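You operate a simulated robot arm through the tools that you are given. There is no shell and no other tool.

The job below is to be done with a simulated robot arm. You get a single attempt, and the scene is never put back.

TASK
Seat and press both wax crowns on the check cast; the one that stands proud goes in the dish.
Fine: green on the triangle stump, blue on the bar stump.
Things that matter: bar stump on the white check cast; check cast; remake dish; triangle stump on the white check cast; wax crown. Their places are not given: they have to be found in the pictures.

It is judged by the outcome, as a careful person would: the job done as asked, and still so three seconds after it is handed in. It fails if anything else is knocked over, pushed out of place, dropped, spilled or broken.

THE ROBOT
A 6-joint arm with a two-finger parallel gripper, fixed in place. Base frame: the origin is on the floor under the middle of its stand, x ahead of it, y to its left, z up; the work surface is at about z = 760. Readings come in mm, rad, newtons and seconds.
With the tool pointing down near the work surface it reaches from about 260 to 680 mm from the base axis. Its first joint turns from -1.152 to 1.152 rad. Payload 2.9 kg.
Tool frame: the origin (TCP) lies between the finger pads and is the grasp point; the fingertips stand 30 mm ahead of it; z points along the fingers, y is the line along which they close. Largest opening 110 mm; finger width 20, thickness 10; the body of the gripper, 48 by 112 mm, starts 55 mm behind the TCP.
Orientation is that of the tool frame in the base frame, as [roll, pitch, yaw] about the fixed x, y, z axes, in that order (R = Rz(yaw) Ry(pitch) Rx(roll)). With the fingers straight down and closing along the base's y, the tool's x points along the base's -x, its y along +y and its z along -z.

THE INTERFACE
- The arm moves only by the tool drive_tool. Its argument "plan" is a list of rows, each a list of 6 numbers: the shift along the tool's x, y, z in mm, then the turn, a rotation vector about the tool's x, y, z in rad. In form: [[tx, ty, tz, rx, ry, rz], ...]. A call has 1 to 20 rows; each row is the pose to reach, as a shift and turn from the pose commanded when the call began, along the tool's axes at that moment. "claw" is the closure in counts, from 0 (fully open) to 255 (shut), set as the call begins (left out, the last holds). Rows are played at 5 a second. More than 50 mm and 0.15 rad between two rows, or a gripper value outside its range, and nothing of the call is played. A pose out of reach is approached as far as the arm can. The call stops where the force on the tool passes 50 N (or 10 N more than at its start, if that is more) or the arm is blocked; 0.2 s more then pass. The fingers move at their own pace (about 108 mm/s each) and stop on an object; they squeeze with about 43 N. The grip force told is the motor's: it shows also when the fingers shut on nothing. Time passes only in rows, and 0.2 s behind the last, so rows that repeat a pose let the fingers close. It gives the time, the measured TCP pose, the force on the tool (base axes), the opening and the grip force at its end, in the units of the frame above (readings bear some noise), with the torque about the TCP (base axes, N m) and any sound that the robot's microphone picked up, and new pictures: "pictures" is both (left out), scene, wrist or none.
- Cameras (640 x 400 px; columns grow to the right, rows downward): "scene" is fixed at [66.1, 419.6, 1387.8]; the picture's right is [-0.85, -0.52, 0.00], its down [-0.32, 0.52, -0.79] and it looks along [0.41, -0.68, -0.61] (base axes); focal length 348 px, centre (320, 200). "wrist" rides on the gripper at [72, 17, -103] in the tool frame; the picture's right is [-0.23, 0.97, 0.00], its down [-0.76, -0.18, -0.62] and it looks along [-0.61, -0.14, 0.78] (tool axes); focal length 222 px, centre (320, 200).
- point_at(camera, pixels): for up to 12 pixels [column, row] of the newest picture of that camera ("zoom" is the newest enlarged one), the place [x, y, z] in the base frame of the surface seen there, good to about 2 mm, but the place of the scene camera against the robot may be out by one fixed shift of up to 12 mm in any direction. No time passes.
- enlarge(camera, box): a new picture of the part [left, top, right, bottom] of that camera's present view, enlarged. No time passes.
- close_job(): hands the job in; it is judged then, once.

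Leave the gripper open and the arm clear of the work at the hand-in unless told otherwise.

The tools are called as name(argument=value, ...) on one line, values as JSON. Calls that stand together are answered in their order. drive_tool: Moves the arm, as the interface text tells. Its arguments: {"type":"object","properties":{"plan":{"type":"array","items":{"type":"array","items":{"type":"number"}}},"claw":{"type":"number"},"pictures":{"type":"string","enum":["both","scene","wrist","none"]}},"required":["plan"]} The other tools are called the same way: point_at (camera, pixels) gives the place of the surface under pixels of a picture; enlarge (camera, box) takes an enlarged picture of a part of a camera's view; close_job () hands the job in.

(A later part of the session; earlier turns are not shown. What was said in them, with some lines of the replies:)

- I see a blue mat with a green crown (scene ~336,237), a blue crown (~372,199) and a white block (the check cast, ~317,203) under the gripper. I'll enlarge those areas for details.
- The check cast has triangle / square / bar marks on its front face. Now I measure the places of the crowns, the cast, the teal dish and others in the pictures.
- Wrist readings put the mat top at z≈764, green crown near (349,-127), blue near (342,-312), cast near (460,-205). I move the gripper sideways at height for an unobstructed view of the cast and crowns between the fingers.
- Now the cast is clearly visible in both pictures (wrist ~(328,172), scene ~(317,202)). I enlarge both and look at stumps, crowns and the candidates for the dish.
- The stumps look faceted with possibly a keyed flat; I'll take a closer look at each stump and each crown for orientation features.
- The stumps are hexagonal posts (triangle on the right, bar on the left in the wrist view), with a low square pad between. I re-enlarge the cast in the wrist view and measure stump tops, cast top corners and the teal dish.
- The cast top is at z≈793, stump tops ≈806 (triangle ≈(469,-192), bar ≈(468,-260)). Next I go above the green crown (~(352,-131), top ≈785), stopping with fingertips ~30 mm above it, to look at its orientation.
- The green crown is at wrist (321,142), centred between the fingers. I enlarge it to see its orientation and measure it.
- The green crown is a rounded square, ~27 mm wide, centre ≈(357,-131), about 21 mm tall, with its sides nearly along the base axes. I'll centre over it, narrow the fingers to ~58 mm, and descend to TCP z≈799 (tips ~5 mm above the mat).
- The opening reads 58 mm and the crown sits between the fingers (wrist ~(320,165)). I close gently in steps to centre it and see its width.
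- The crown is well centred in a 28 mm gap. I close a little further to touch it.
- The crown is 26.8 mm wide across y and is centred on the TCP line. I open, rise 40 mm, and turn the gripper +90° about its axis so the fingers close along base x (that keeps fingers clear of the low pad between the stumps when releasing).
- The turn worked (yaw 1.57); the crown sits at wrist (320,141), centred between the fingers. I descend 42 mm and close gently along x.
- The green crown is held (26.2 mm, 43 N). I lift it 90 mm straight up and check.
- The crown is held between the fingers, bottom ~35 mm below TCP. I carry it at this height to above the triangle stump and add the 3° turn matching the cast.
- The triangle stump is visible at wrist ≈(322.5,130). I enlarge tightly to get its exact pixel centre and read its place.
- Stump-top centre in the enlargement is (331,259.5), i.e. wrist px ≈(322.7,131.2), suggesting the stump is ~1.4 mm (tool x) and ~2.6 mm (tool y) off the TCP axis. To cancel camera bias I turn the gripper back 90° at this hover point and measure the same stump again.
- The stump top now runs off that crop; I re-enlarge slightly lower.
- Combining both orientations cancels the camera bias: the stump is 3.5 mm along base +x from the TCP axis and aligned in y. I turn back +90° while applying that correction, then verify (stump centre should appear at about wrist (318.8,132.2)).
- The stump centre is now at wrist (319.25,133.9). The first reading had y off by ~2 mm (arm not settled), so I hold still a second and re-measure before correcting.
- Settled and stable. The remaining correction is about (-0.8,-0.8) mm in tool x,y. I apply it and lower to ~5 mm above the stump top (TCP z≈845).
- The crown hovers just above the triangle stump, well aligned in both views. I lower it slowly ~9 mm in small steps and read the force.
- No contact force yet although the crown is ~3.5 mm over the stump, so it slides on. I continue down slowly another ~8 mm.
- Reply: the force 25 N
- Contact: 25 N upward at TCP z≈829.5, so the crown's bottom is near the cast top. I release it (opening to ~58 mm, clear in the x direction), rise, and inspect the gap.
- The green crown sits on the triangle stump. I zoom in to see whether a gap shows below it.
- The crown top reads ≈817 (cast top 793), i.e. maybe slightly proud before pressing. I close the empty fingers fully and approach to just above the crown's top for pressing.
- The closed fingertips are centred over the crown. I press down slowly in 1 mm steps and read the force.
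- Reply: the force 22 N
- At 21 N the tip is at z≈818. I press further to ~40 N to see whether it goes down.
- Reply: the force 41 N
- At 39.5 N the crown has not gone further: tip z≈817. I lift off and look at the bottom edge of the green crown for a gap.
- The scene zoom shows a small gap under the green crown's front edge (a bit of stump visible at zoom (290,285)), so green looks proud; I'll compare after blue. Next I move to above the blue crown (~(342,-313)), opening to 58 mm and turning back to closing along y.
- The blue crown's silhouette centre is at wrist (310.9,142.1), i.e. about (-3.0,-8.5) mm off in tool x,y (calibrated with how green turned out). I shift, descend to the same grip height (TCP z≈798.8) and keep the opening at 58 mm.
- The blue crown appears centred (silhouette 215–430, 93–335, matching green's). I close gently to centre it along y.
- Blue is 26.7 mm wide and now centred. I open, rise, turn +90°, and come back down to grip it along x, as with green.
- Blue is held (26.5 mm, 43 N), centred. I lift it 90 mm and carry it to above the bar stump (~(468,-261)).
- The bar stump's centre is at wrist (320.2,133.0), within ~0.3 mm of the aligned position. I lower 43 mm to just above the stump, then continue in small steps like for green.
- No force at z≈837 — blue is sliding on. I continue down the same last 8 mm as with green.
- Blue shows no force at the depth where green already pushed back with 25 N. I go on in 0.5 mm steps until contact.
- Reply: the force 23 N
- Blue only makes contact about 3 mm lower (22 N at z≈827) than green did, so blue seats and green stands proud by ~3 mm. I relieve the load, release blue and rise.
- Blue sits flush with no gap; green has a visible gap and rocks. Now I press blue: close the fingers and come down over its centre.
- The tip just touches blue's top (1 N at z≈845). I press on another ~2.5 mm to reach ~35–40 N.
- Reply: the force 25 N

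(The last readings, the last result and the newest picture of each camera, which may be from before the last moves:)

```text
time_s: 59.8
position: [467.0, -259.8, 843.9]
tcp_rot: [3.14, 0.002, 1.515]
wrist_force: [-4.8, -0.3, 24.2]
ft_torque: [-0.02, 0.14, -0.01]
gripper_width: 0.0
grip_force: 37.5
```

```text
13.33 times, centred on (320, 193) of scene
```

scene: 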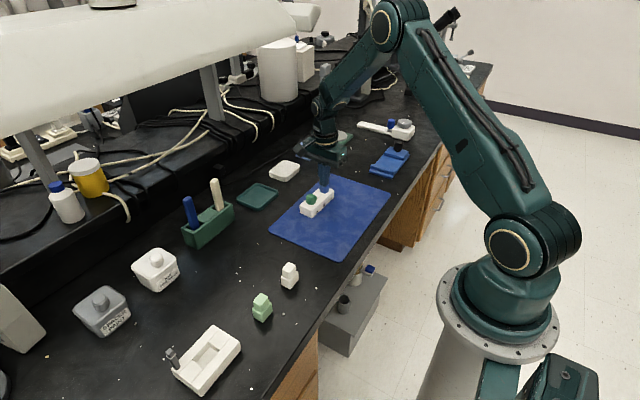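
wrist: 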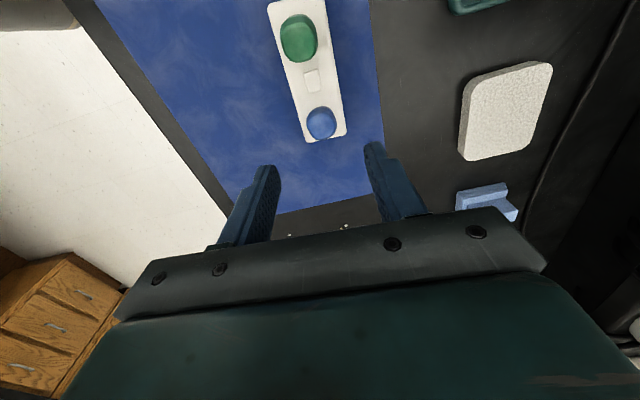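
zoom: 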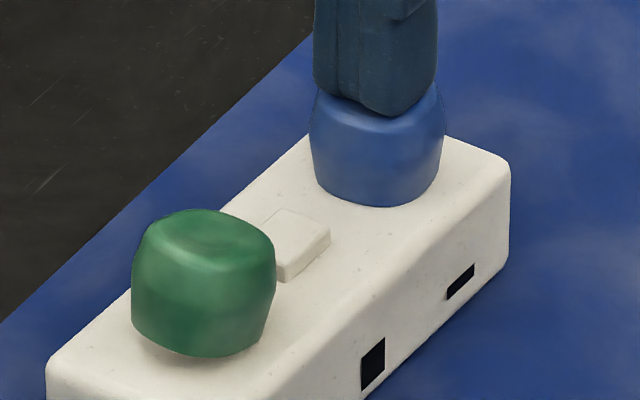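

24 N so far; I add ~1 mm to match the ~38 N used on green.

drive_tool(plan=[[0, 0, 0.5, 0, 0, 0], [0, 0, 1, 0, 0, 0], [0, 0, 1, 0, 0, 0], [0, 0, 1, 0, 0, 0]], claw=255, pictures="none")

drive_tool(plan=[[0, 0, -2, 0, 0, 0], [0, 0, -4, 0, 0, 0], [0, 0, -25, 0, 0, 0], [0, 0, -60, 0, 0, 0], [0, 0, -89.8, 0, 0, 0], [0, 0, -89.8, 0, 0, 0], [0, 0, -89.8, 0, 0, 0]], claw=255)

enlarge(camera="scene", box=[300, 178, 340, 208])

```text
time_s: 60.8
position: [468.9, -261.1, 843.8]
tcp_rot: [3.136, 0.0, 1.517]
wrist_force: [-6.1, 1.1, 36.1]
ft_torque: [0.0, 0.2, 0.0]
gripper_width: 0.0
grip_force: 37.3
```

```text
time_s: 62.4
position: [467.4, -260.9, 932.3]
tcp_rot: [-3.141, 0.0, 1.515]
wrist_force: [-0.6, -0.2, -0.5]
ft_torque: [-0.01, 0.02, -0.01]
gripper_width: 0.0
grip_force: 37.8
```

scene: 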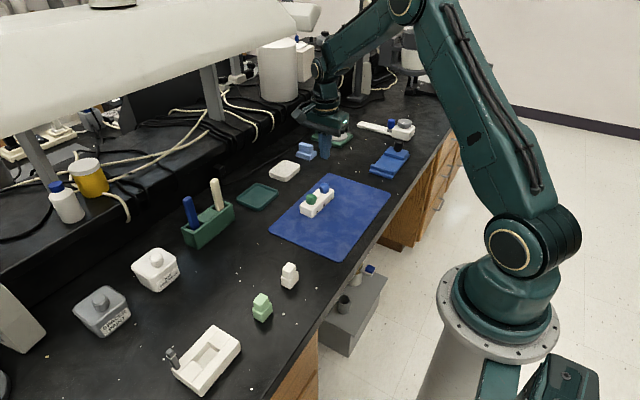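
wrist: 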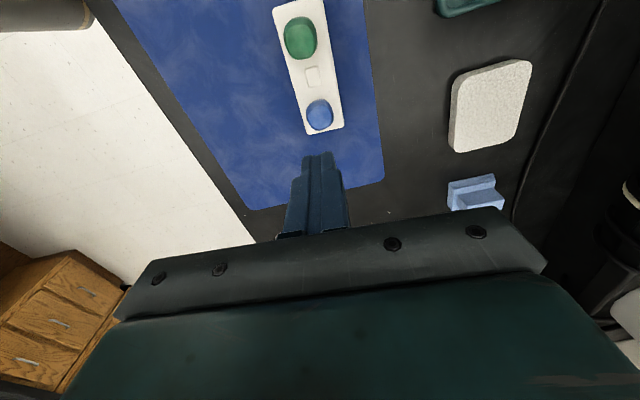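

```text
13.33 times, centred on (320, 193) of scene
```

zoom: 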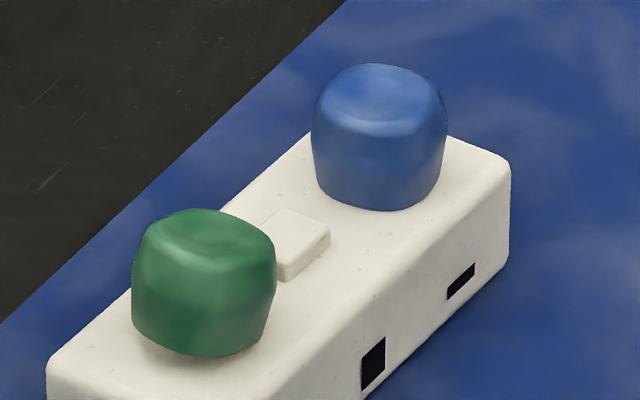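

Blue is now flush after 36 N (top ≈814); green's top stood 3 mm higher at the same load, so green goes in the dish. I open the fingers, move 68 mm along the cast back over green, and come down to hover.

drive_tool(plan=[[0, 0, 0, 0, 0, 0], [23, 0, 0, 0, 0, 0], [46, 0, 0, 0, 0, 0], [68, 0, 0, 0, 0, 0], [68, 0, 20, 0, 0, 0], [68, 0, 40, 0, 0, 0], [68, 0, 55, 0, 0, 0], [68, 0, 55, 0, 0, 0], [68, 0, 55, 0, 0, 0]], claw=120)

enlarge(camera="wrist", box=[260, 100, 380, 200])

point_at(camera="wrist", pixels=[[515, 45], [455, 95], [462, 20], [565, 60], [510, 20], [480, 60]])

```text
time_s: 64.4
position: [471.5, -191.1, 877.2]
tcp_rot: [3.141, -0.001, 1.517]
wrist_force: [-0.1, 0.2, 0.7]
ft_torque: [0.02, 0.02, 0.0]
gripper_width: 58.3
grip_force: 0.0
```

scene: 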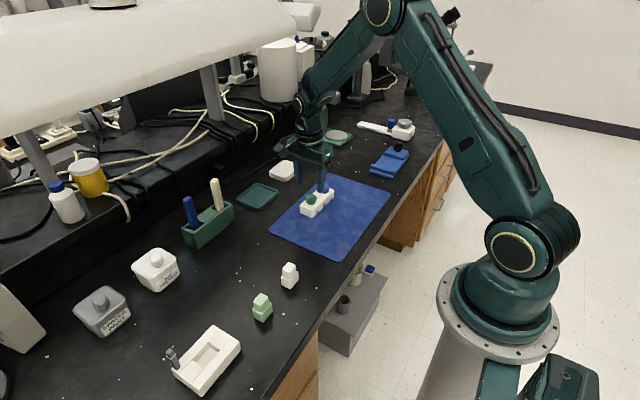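
wrist: 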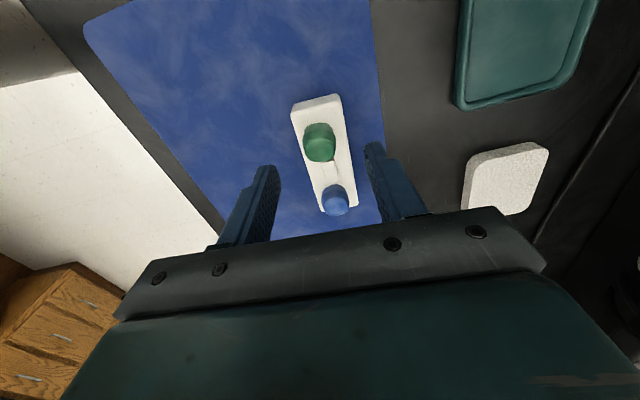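

```text
4.00 times, centred on (320, 150) of wrist
```

zoom: 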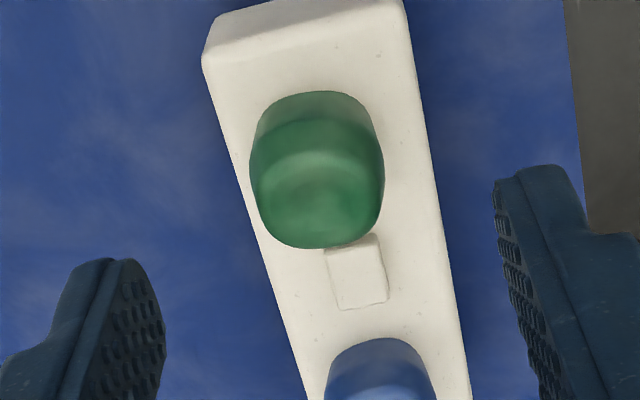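

```text
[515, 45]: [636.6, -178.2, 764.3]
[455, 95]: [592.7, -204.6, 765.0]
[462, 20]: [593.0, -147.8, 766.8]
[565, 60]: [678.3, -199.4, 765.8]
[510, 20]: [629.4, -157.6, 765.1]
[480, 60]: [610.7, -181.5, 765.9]
```

The dish floor (teal) reads z≈765, spanning x≈592–680 near y≈-150…-205. Green is centred below the open fingers; I descend to TCP z≈831 and grip it.

drive_tool(plan=[[0, 0, 20, 0, 0, 0], [0, 0, 36, 0, 0, 0], [0, 0, 43, 0, 0, 0], [0, 0, 45.8, 0, 0, 0], [0, 0, 45.8, 0, 0, 0], [0, 0, 45.8, 0, 0, 0]], claw=120, pictures="scene")

enlarge(camera="scene", box=[290, 175, 340, 212])

```text
time_s: 65.8
position: [470.2, -194.3, 830.6]
tcp_rot: [3.141, 0.001, 1.516]
wrist_force: [0.4, 0.2, -0.4]
ft_torque: [0.03, 0.01, -0.02]
gripper_width: 58.1
grip_force: 0.0
```

scene: 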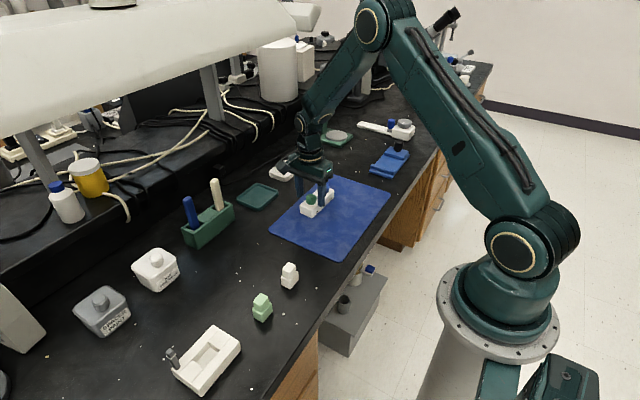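

```text
10.81 times, centred on (315, 194) of scene
```

zoom: 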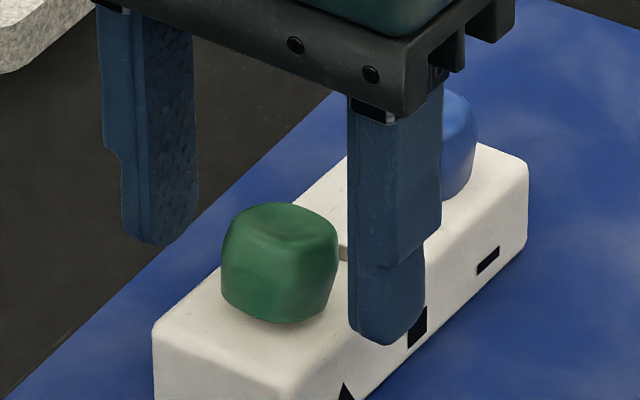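

Fingers straddle green. I close on it gently.

drive_tool(plan=[[0, 0, 0, 0, 0, 0], [0, 0, 0, 0, 0, 0], [0, 0, 0, 0, 0, 0], [0, 0, 0, 0, 0, 0]], claw=197, pictures="wrist")

enlarge(camera="wrist", box=[260, 110, 380, 210])

```text
time_s: 66.8
position: [471.9, -193.7, 830.6]
tcp_rot: [-3.14, 0.0, 1.516]
wrist_force: [-0.5, 0.7, -0.1]
ft_torque: [-0.04, 0.0, 0.01]
gripper_width: 26.0
grip_force: 43.3
```

wrist: 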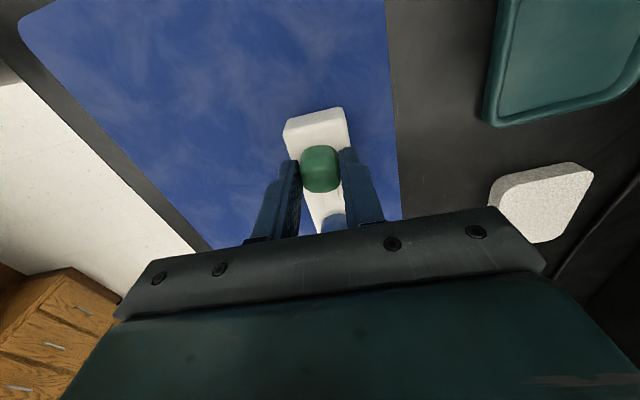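

```text
4.00 times, centred on (320, 160) of wrist
```

zoom: 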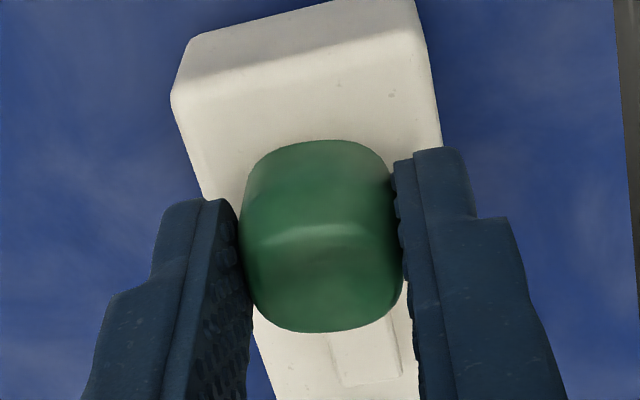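

Gripped (26 mm). I lift slowly 16 mm, straight up, and check that the cast stays down.

drive_tool(plan=[[0, 0, -2, 0, 0, 0], [0, 0, -5, 0, 0, 0], [0, 0, -8, 0, 0, 0], [0, 0, -12, 0, 0, 0], [0, 0, -18, 0, 0, 0], [0, 0, -18, 0, 0, 0]], claw=197, pictures="scene")

enlarge(camera="scene", box=[290, 175, 340, 212])

```text
time_s: 68.2
position: [470.9, -192.3, 849.4]
tcp_rot: [-3.141, 0.0, 1.516]
wrist_force: [-0.8, -0.5, 0.4]
ft_torque: [0.01, 0.05, 0.02]
gripper_width: 26.4
grip_force: 43.1
```

scene: 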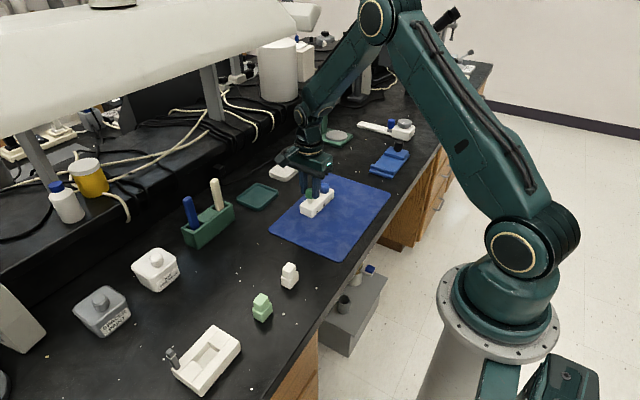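

```text
10.81 times, centred on (315, 194) of scene
```

zoom: 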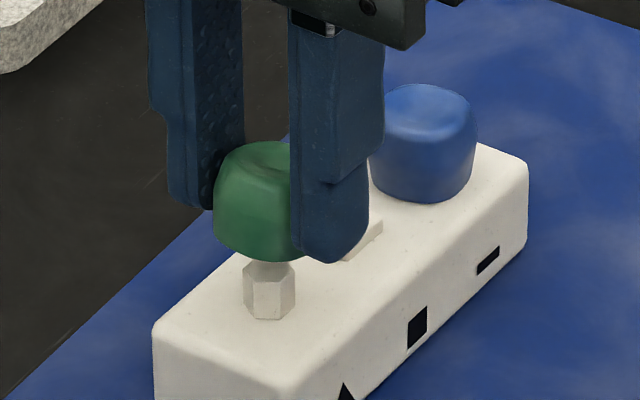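

Green came off cleanly; the cast and blue stayed. Before carrying it to the dish, I measure the dish outline and neighbours (rack sticks, stand) in the scene view.

point_at(camera="scene", pixels=[[237, 200], [258, 184], [278, 190], [258, 208], [257, 196], [218, 190], [188, 205], [322, 75], [320, 140], [233, 208], [306, 148], [324, 190]])

enlarge(camera="scene", box=[180, 130, 340, 240])

```text
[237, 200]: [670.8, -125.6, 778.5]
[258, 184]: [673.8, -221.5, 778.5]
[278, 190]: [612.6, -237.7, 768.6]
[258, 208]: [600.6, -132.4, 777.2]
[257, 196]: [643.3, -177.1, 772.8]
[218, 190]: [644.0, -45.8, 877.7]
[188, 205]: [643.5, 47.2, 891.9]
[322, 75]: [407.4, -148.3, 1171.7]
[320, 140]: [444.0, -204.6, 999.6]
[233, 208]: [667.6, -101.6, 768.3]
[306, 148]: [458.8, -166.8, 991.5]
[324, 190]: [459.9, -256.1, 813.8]
```

```text
3.64 times, centred on (260, 185) of scene
```

zoom: 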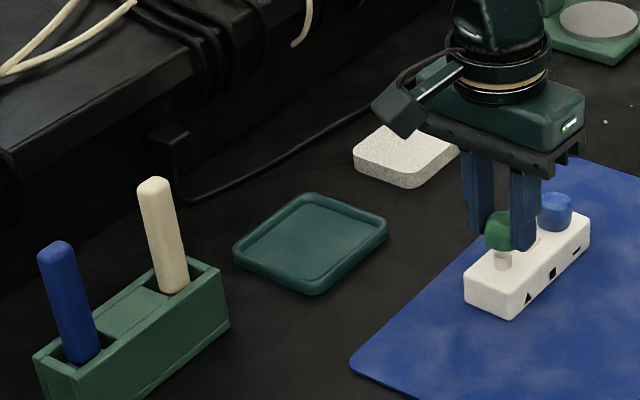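

The dish spans roughly x 600–675, y -225…-130 (rim ~6 mm above its floor); the rack sticks are well to the +y side. I lift 45 mm more and carry green to above the dish centre (~(632,-175)).

drive_tool(plan=[[0, 0, -20, 0, 0, 0], [0, 0, -45, 0, 0, 0], [5, 30, -45, 0, 0, 0], [10, 62, -45, 0, 0, 0], [16, 95, -45, 0, 0, 0], [22, 128, -45, 0, 0, 0], [25, 148, -45, 0, 0, 0], [26.7, 159.2, -45, 0, 0, 0], [26.7, 159.2, -45, 0, 0, 0], [26.7, 159.2, -45, 0, 0, 0], [26.7, 159.2, -45, 0, 0, 0]], claw=197)

enlarge(camera="scene", box=[200, 140, 300, 220])

```text
time_s: 70.6
position: [631.2, -174.5, 893.4]
tcp_rot: [3.14, 0.001, 1.518]
wrist_force: [-0.1, 0.3, -0.5]
ft_torque: [0.0, -0.01, -0.01]
gripper_width: 26.5
grip_force: 43.4
```

scene: 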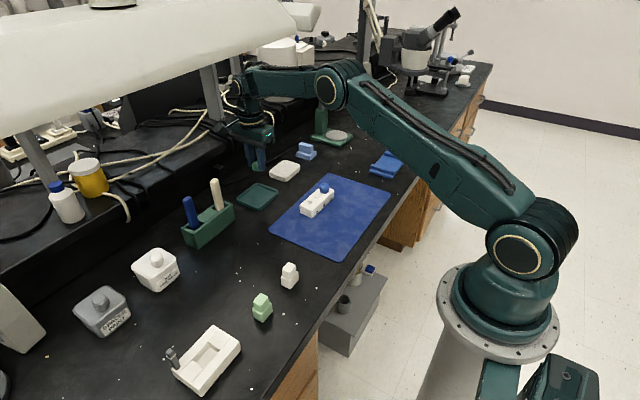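
wrist: 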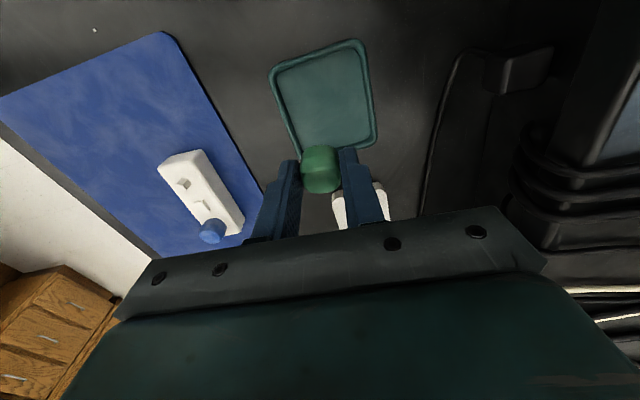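

```text
5.00 times, centred on (250, 180) of scene
```

zoom: 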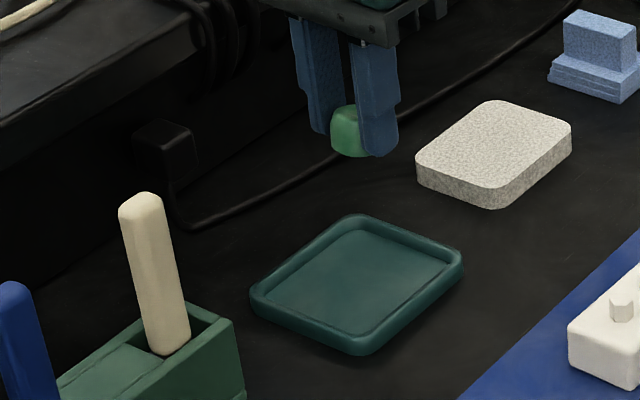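

The dish is below; the TCP's foot point in the wrist view is ~(320,116), while the dish centre is near (327,102). I measure the dish's rim and floor to centre it.

point_at(camera="wrist", pixels=[[273, 72], [362, 42], [376, 138], [300, 156], [325, 100], [300, 100], [345, 100], [325, 70], [325, 130], [285, 110], [372, 95], [318, 52]])

enlarge(camera="wrist", box=[250, 30, 400, 170])

```text
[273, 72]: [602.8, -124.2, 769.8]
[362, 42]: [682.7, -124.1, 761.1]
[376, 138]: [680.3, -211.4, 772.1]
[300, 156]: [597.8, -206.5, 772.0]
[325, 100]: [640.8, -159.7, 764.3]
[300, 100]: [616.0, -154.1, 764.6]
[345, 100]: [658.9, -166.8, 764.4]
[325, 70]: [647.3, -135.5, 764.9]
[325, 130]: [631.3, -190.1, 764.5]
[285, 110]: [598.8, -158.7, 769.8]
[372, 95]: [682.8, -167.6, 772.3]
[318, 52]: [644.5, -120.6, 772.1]
```

```text
2.86 times, centred on (325, 100) of wrist
```

zoom: 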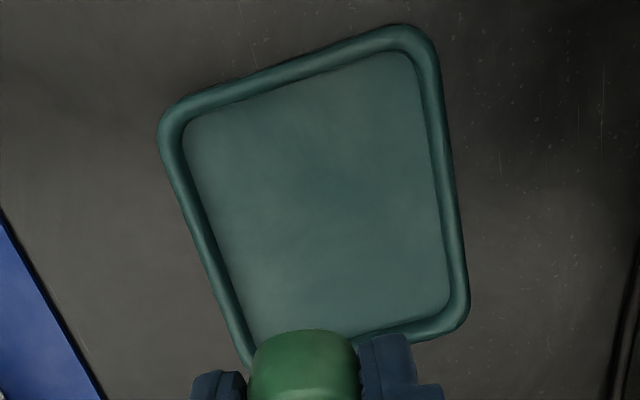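

The dish runs x 598–683, y -209…-121 (floor z≈764.5, rim ≈772). I shift to its centre (638,-167) and lower to TCP z≈802, leaving ~1–2 mm.

drive_tool(plan=[[8.3, 5.5, 0, 0, 0, 0], [8.3, 5.5, 0, 0, 0, 0], [8.3, 5.5, 25, 0, 0, 0], [8.3, 5.5, 50, 0, 0, 0], [8.3, 5.5, 72, 0, 0, 0], [8.3, 5.5, 86, 0, 0, 0], [8.3, 5.5, 91.5, 0, 0, 0], [8.3, 5.5, 91.5, 0, 0, 0]], claw=197)

enlarge(camera="scene", box=[210, 160, 310, 230])

```text
time_s: 72.4
position: [638.5, -166.2, 802.4]
tcp_rot: [-3.141, -0.001, 1.514]
wrist_force: [0.6, 0.0, -0.5]
ft_torque: [-0.01, 0.0, 0.04]
gripper_width: 26.0
grip_force: 43.2
```

scene: 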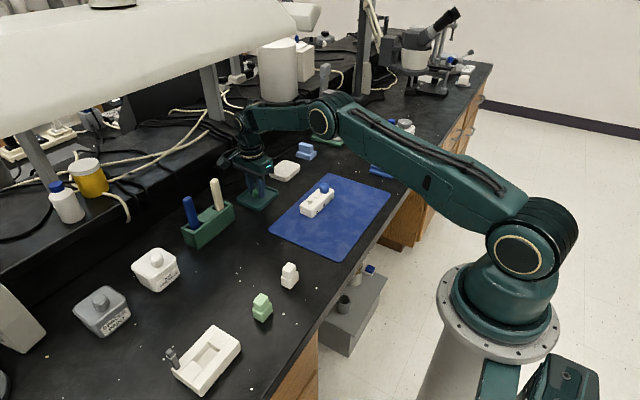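
wrist: 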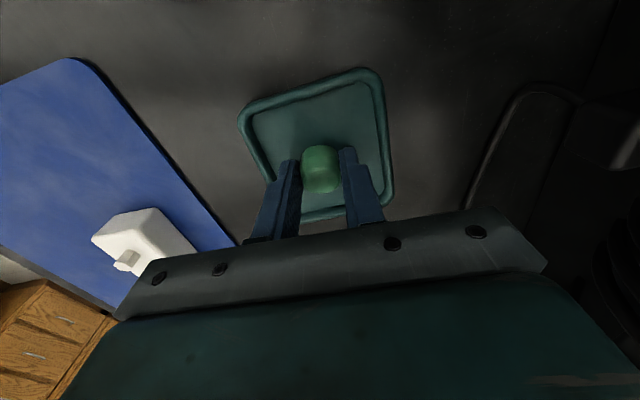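

```text
5.71 times, centred on (260, 195) of scene
```

zoom: 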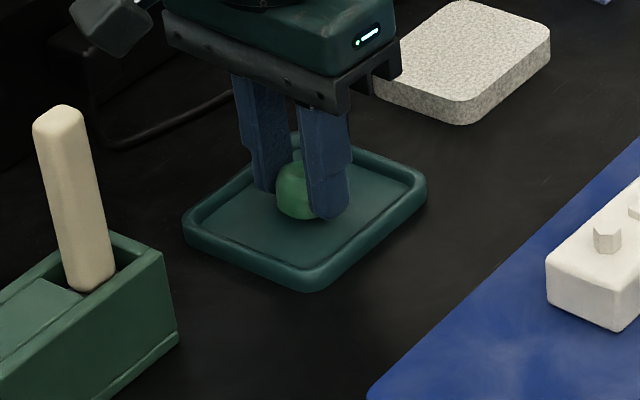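

The crown hovers inside the dish, fingers clear of the rim. I lower in 0.5 mm steps until light contact.

drive_tool(plan=[[0, 0, 0.5, 0, 0, 0], [0, 0, 1, 0, 0, 0], [0, 0, 1.5, 0, 0, 0], [0, 0, 1.5, 0, 0, 0]], claw=197, pictures="none")

```text
time_s: 73.4
position: [638.2, -168.0, 802.6]
tcp_rot: [3.14, -0.001, 1.515]
wrist_force: [0.5, 0.1, 5.5]
ft_torque: [-0.11, 0.07, 0.01]
gripper_width: 26.0
grip_force: 43.1
```

Light contact (5.5 N). I open to ~40 mm (inside the dish), then rise straight up.

drive_tool(plan=[[0, 0, 0, 0, 0, 0], [0, 0, 0, 0, 0, 0], [0, 0, 0, 0, 0, 0], [0, 0, -8, 0, 0, 0], [0, 0, -25, 0, 0, 0], [0, 0, -60, 0, 0, 0], [0, 0, -95, 0, 0, 0], [0, 0, -95, 0, 0, 0]], claw=162)

enlarge(camera="scene", box=[210, 160, 310, 230])

enlarge(camera="scene", box=[295, 175, 345, 215])

```text
time_s: 75.2
position: [637.6, -167.5, 896.1]
tcp_rot: [-3.141, 0.0, 1.516]
wrist_force: [0.3, -0.5, -0.1]
ft_torque: [0.04, 0.03, -0.01]
gripper_width: 40.1
grip_force: 0.1
```

scene: 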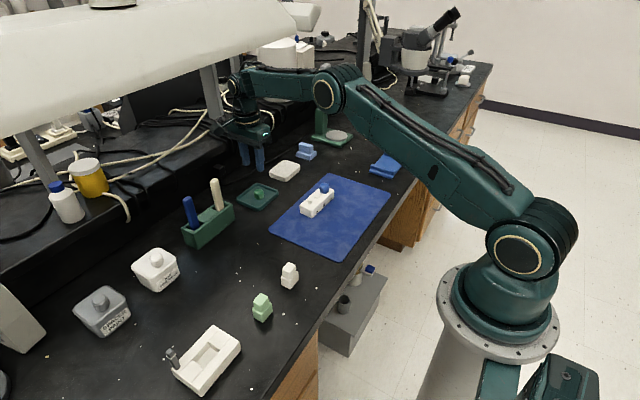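
wrist: 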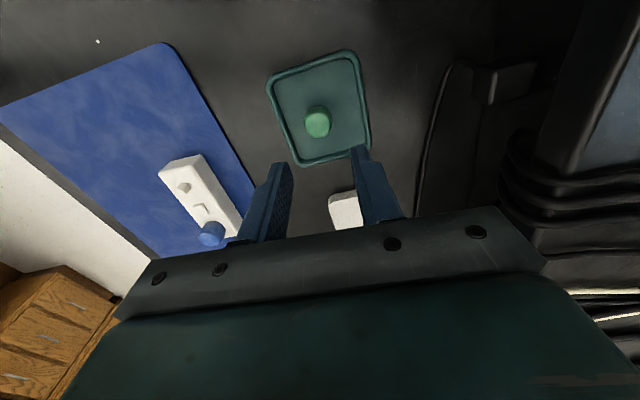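

```text
5.71 times, centred on (260, 195) of scene
```

zoom: 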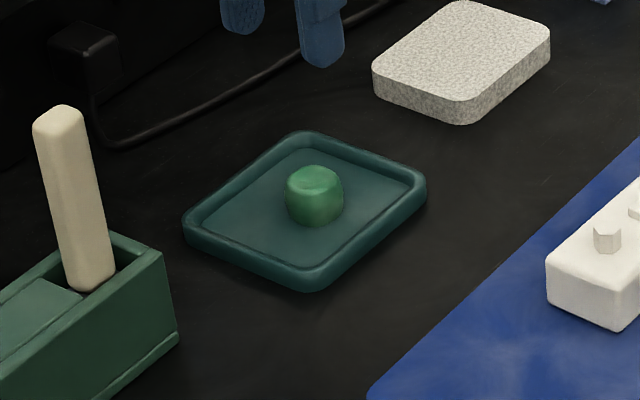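

```text
10.00 times, centred on (320, 195) of scene
```

zoom: 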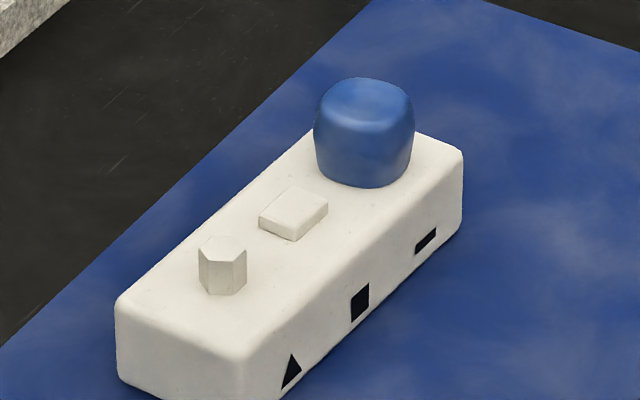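

Green sits in the dish and blue sits on the bar stump. I check blue's margin closely, then rise and retract with an open gripper.

enlarge(camera="scene", box=[315, 180, 335, 197])

drive_tool(plan=[[0, 0, -35, 0, 0, 0], [0, 0, -70, 0, 0, 0], [0, 0, -105, 0, 0, 0], [0, -40, -125, 0, 0, -0.1], [0, -80, -135, 0, 0, -0.2], [0, -120, -140, 0, 0, -0.3], [0, -160, -140, 0, 0, -0.4], [0, -200, -140, 0, 0, -0.5], [0, -240, -140, 0, 0, -0.6], [20, -270, -140, 0, 0, -0.7], [50, -295, -140, 0, 0, -0.8], [85, -305, -140, 0, 0, -0.9], [115, -305, -140, 0, 0, -1.0], [115, -305, -140, 0, 0, -1.0]], claw=0)

enlarge(camera="scene", box=[230, 150, 400, 250])

```text
16.00 times, centred on (325, 188) of scene
```

zoom: 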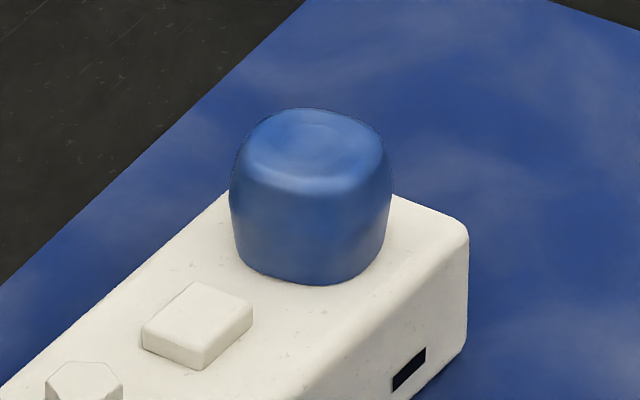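

```text
time_s: 78.2
position: [341.4, -37.0, 1034.7]
tcp_rot: [-3.14, 0.0, 2.517]
wrist_force: [-0.5, 0.8, 0.4]
ft_torque: [0.0, 0.0, -0.01]
gripper_width: 110.1
grip_force: 0.1
```

scene: 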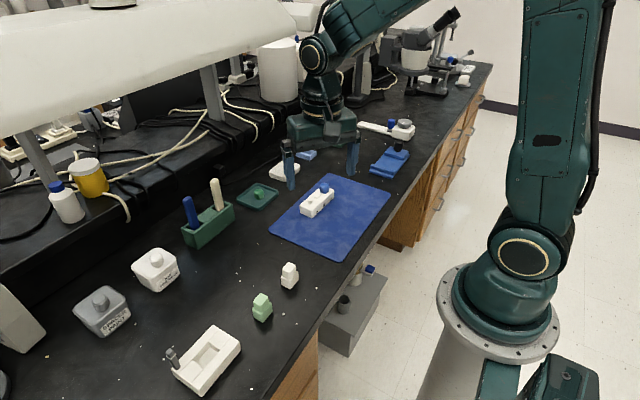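
wrist: 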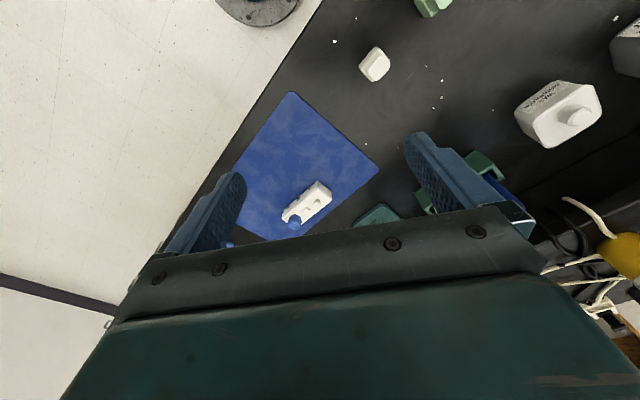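

```text
3.76 times, centred on (315, 200) of scene
```

zoom: 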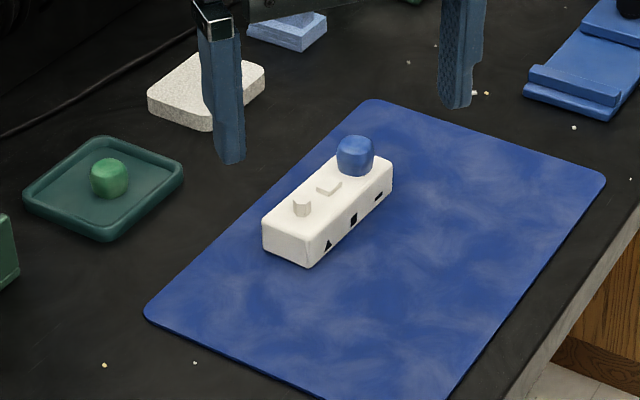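

Everything is in place. Blue is flush on the bar stump, and green, which stood about 3 mm proud, is in the teal dish. The cast is where it was, the gripper is fully open and the arm is clear, so I'm handing in the job.

close_job()

```text
The job is handed in.
```

I seated and pressed both wax crowns. The green one stood proud, so it is now in the remake dish. I took the teal tray to be that dish, since it was the only tray with a rim near the cast.

- **Blue crown (bar stump):** it went fully down and I pressed it to about 36 N. In the close-up there is no gap under it.
- **Green crown (triangle stump):** I pressed it to about 40 N and it would not go down further. Its top stayed about 3 mm higher than blue's, with a visible gap underneath.

The cast did not visibly shift, and I saw nothing else disturbed. The gripper is open and the arm is clear of the work. The hand-in gave no verdict, so I only know it was accepted for judging.
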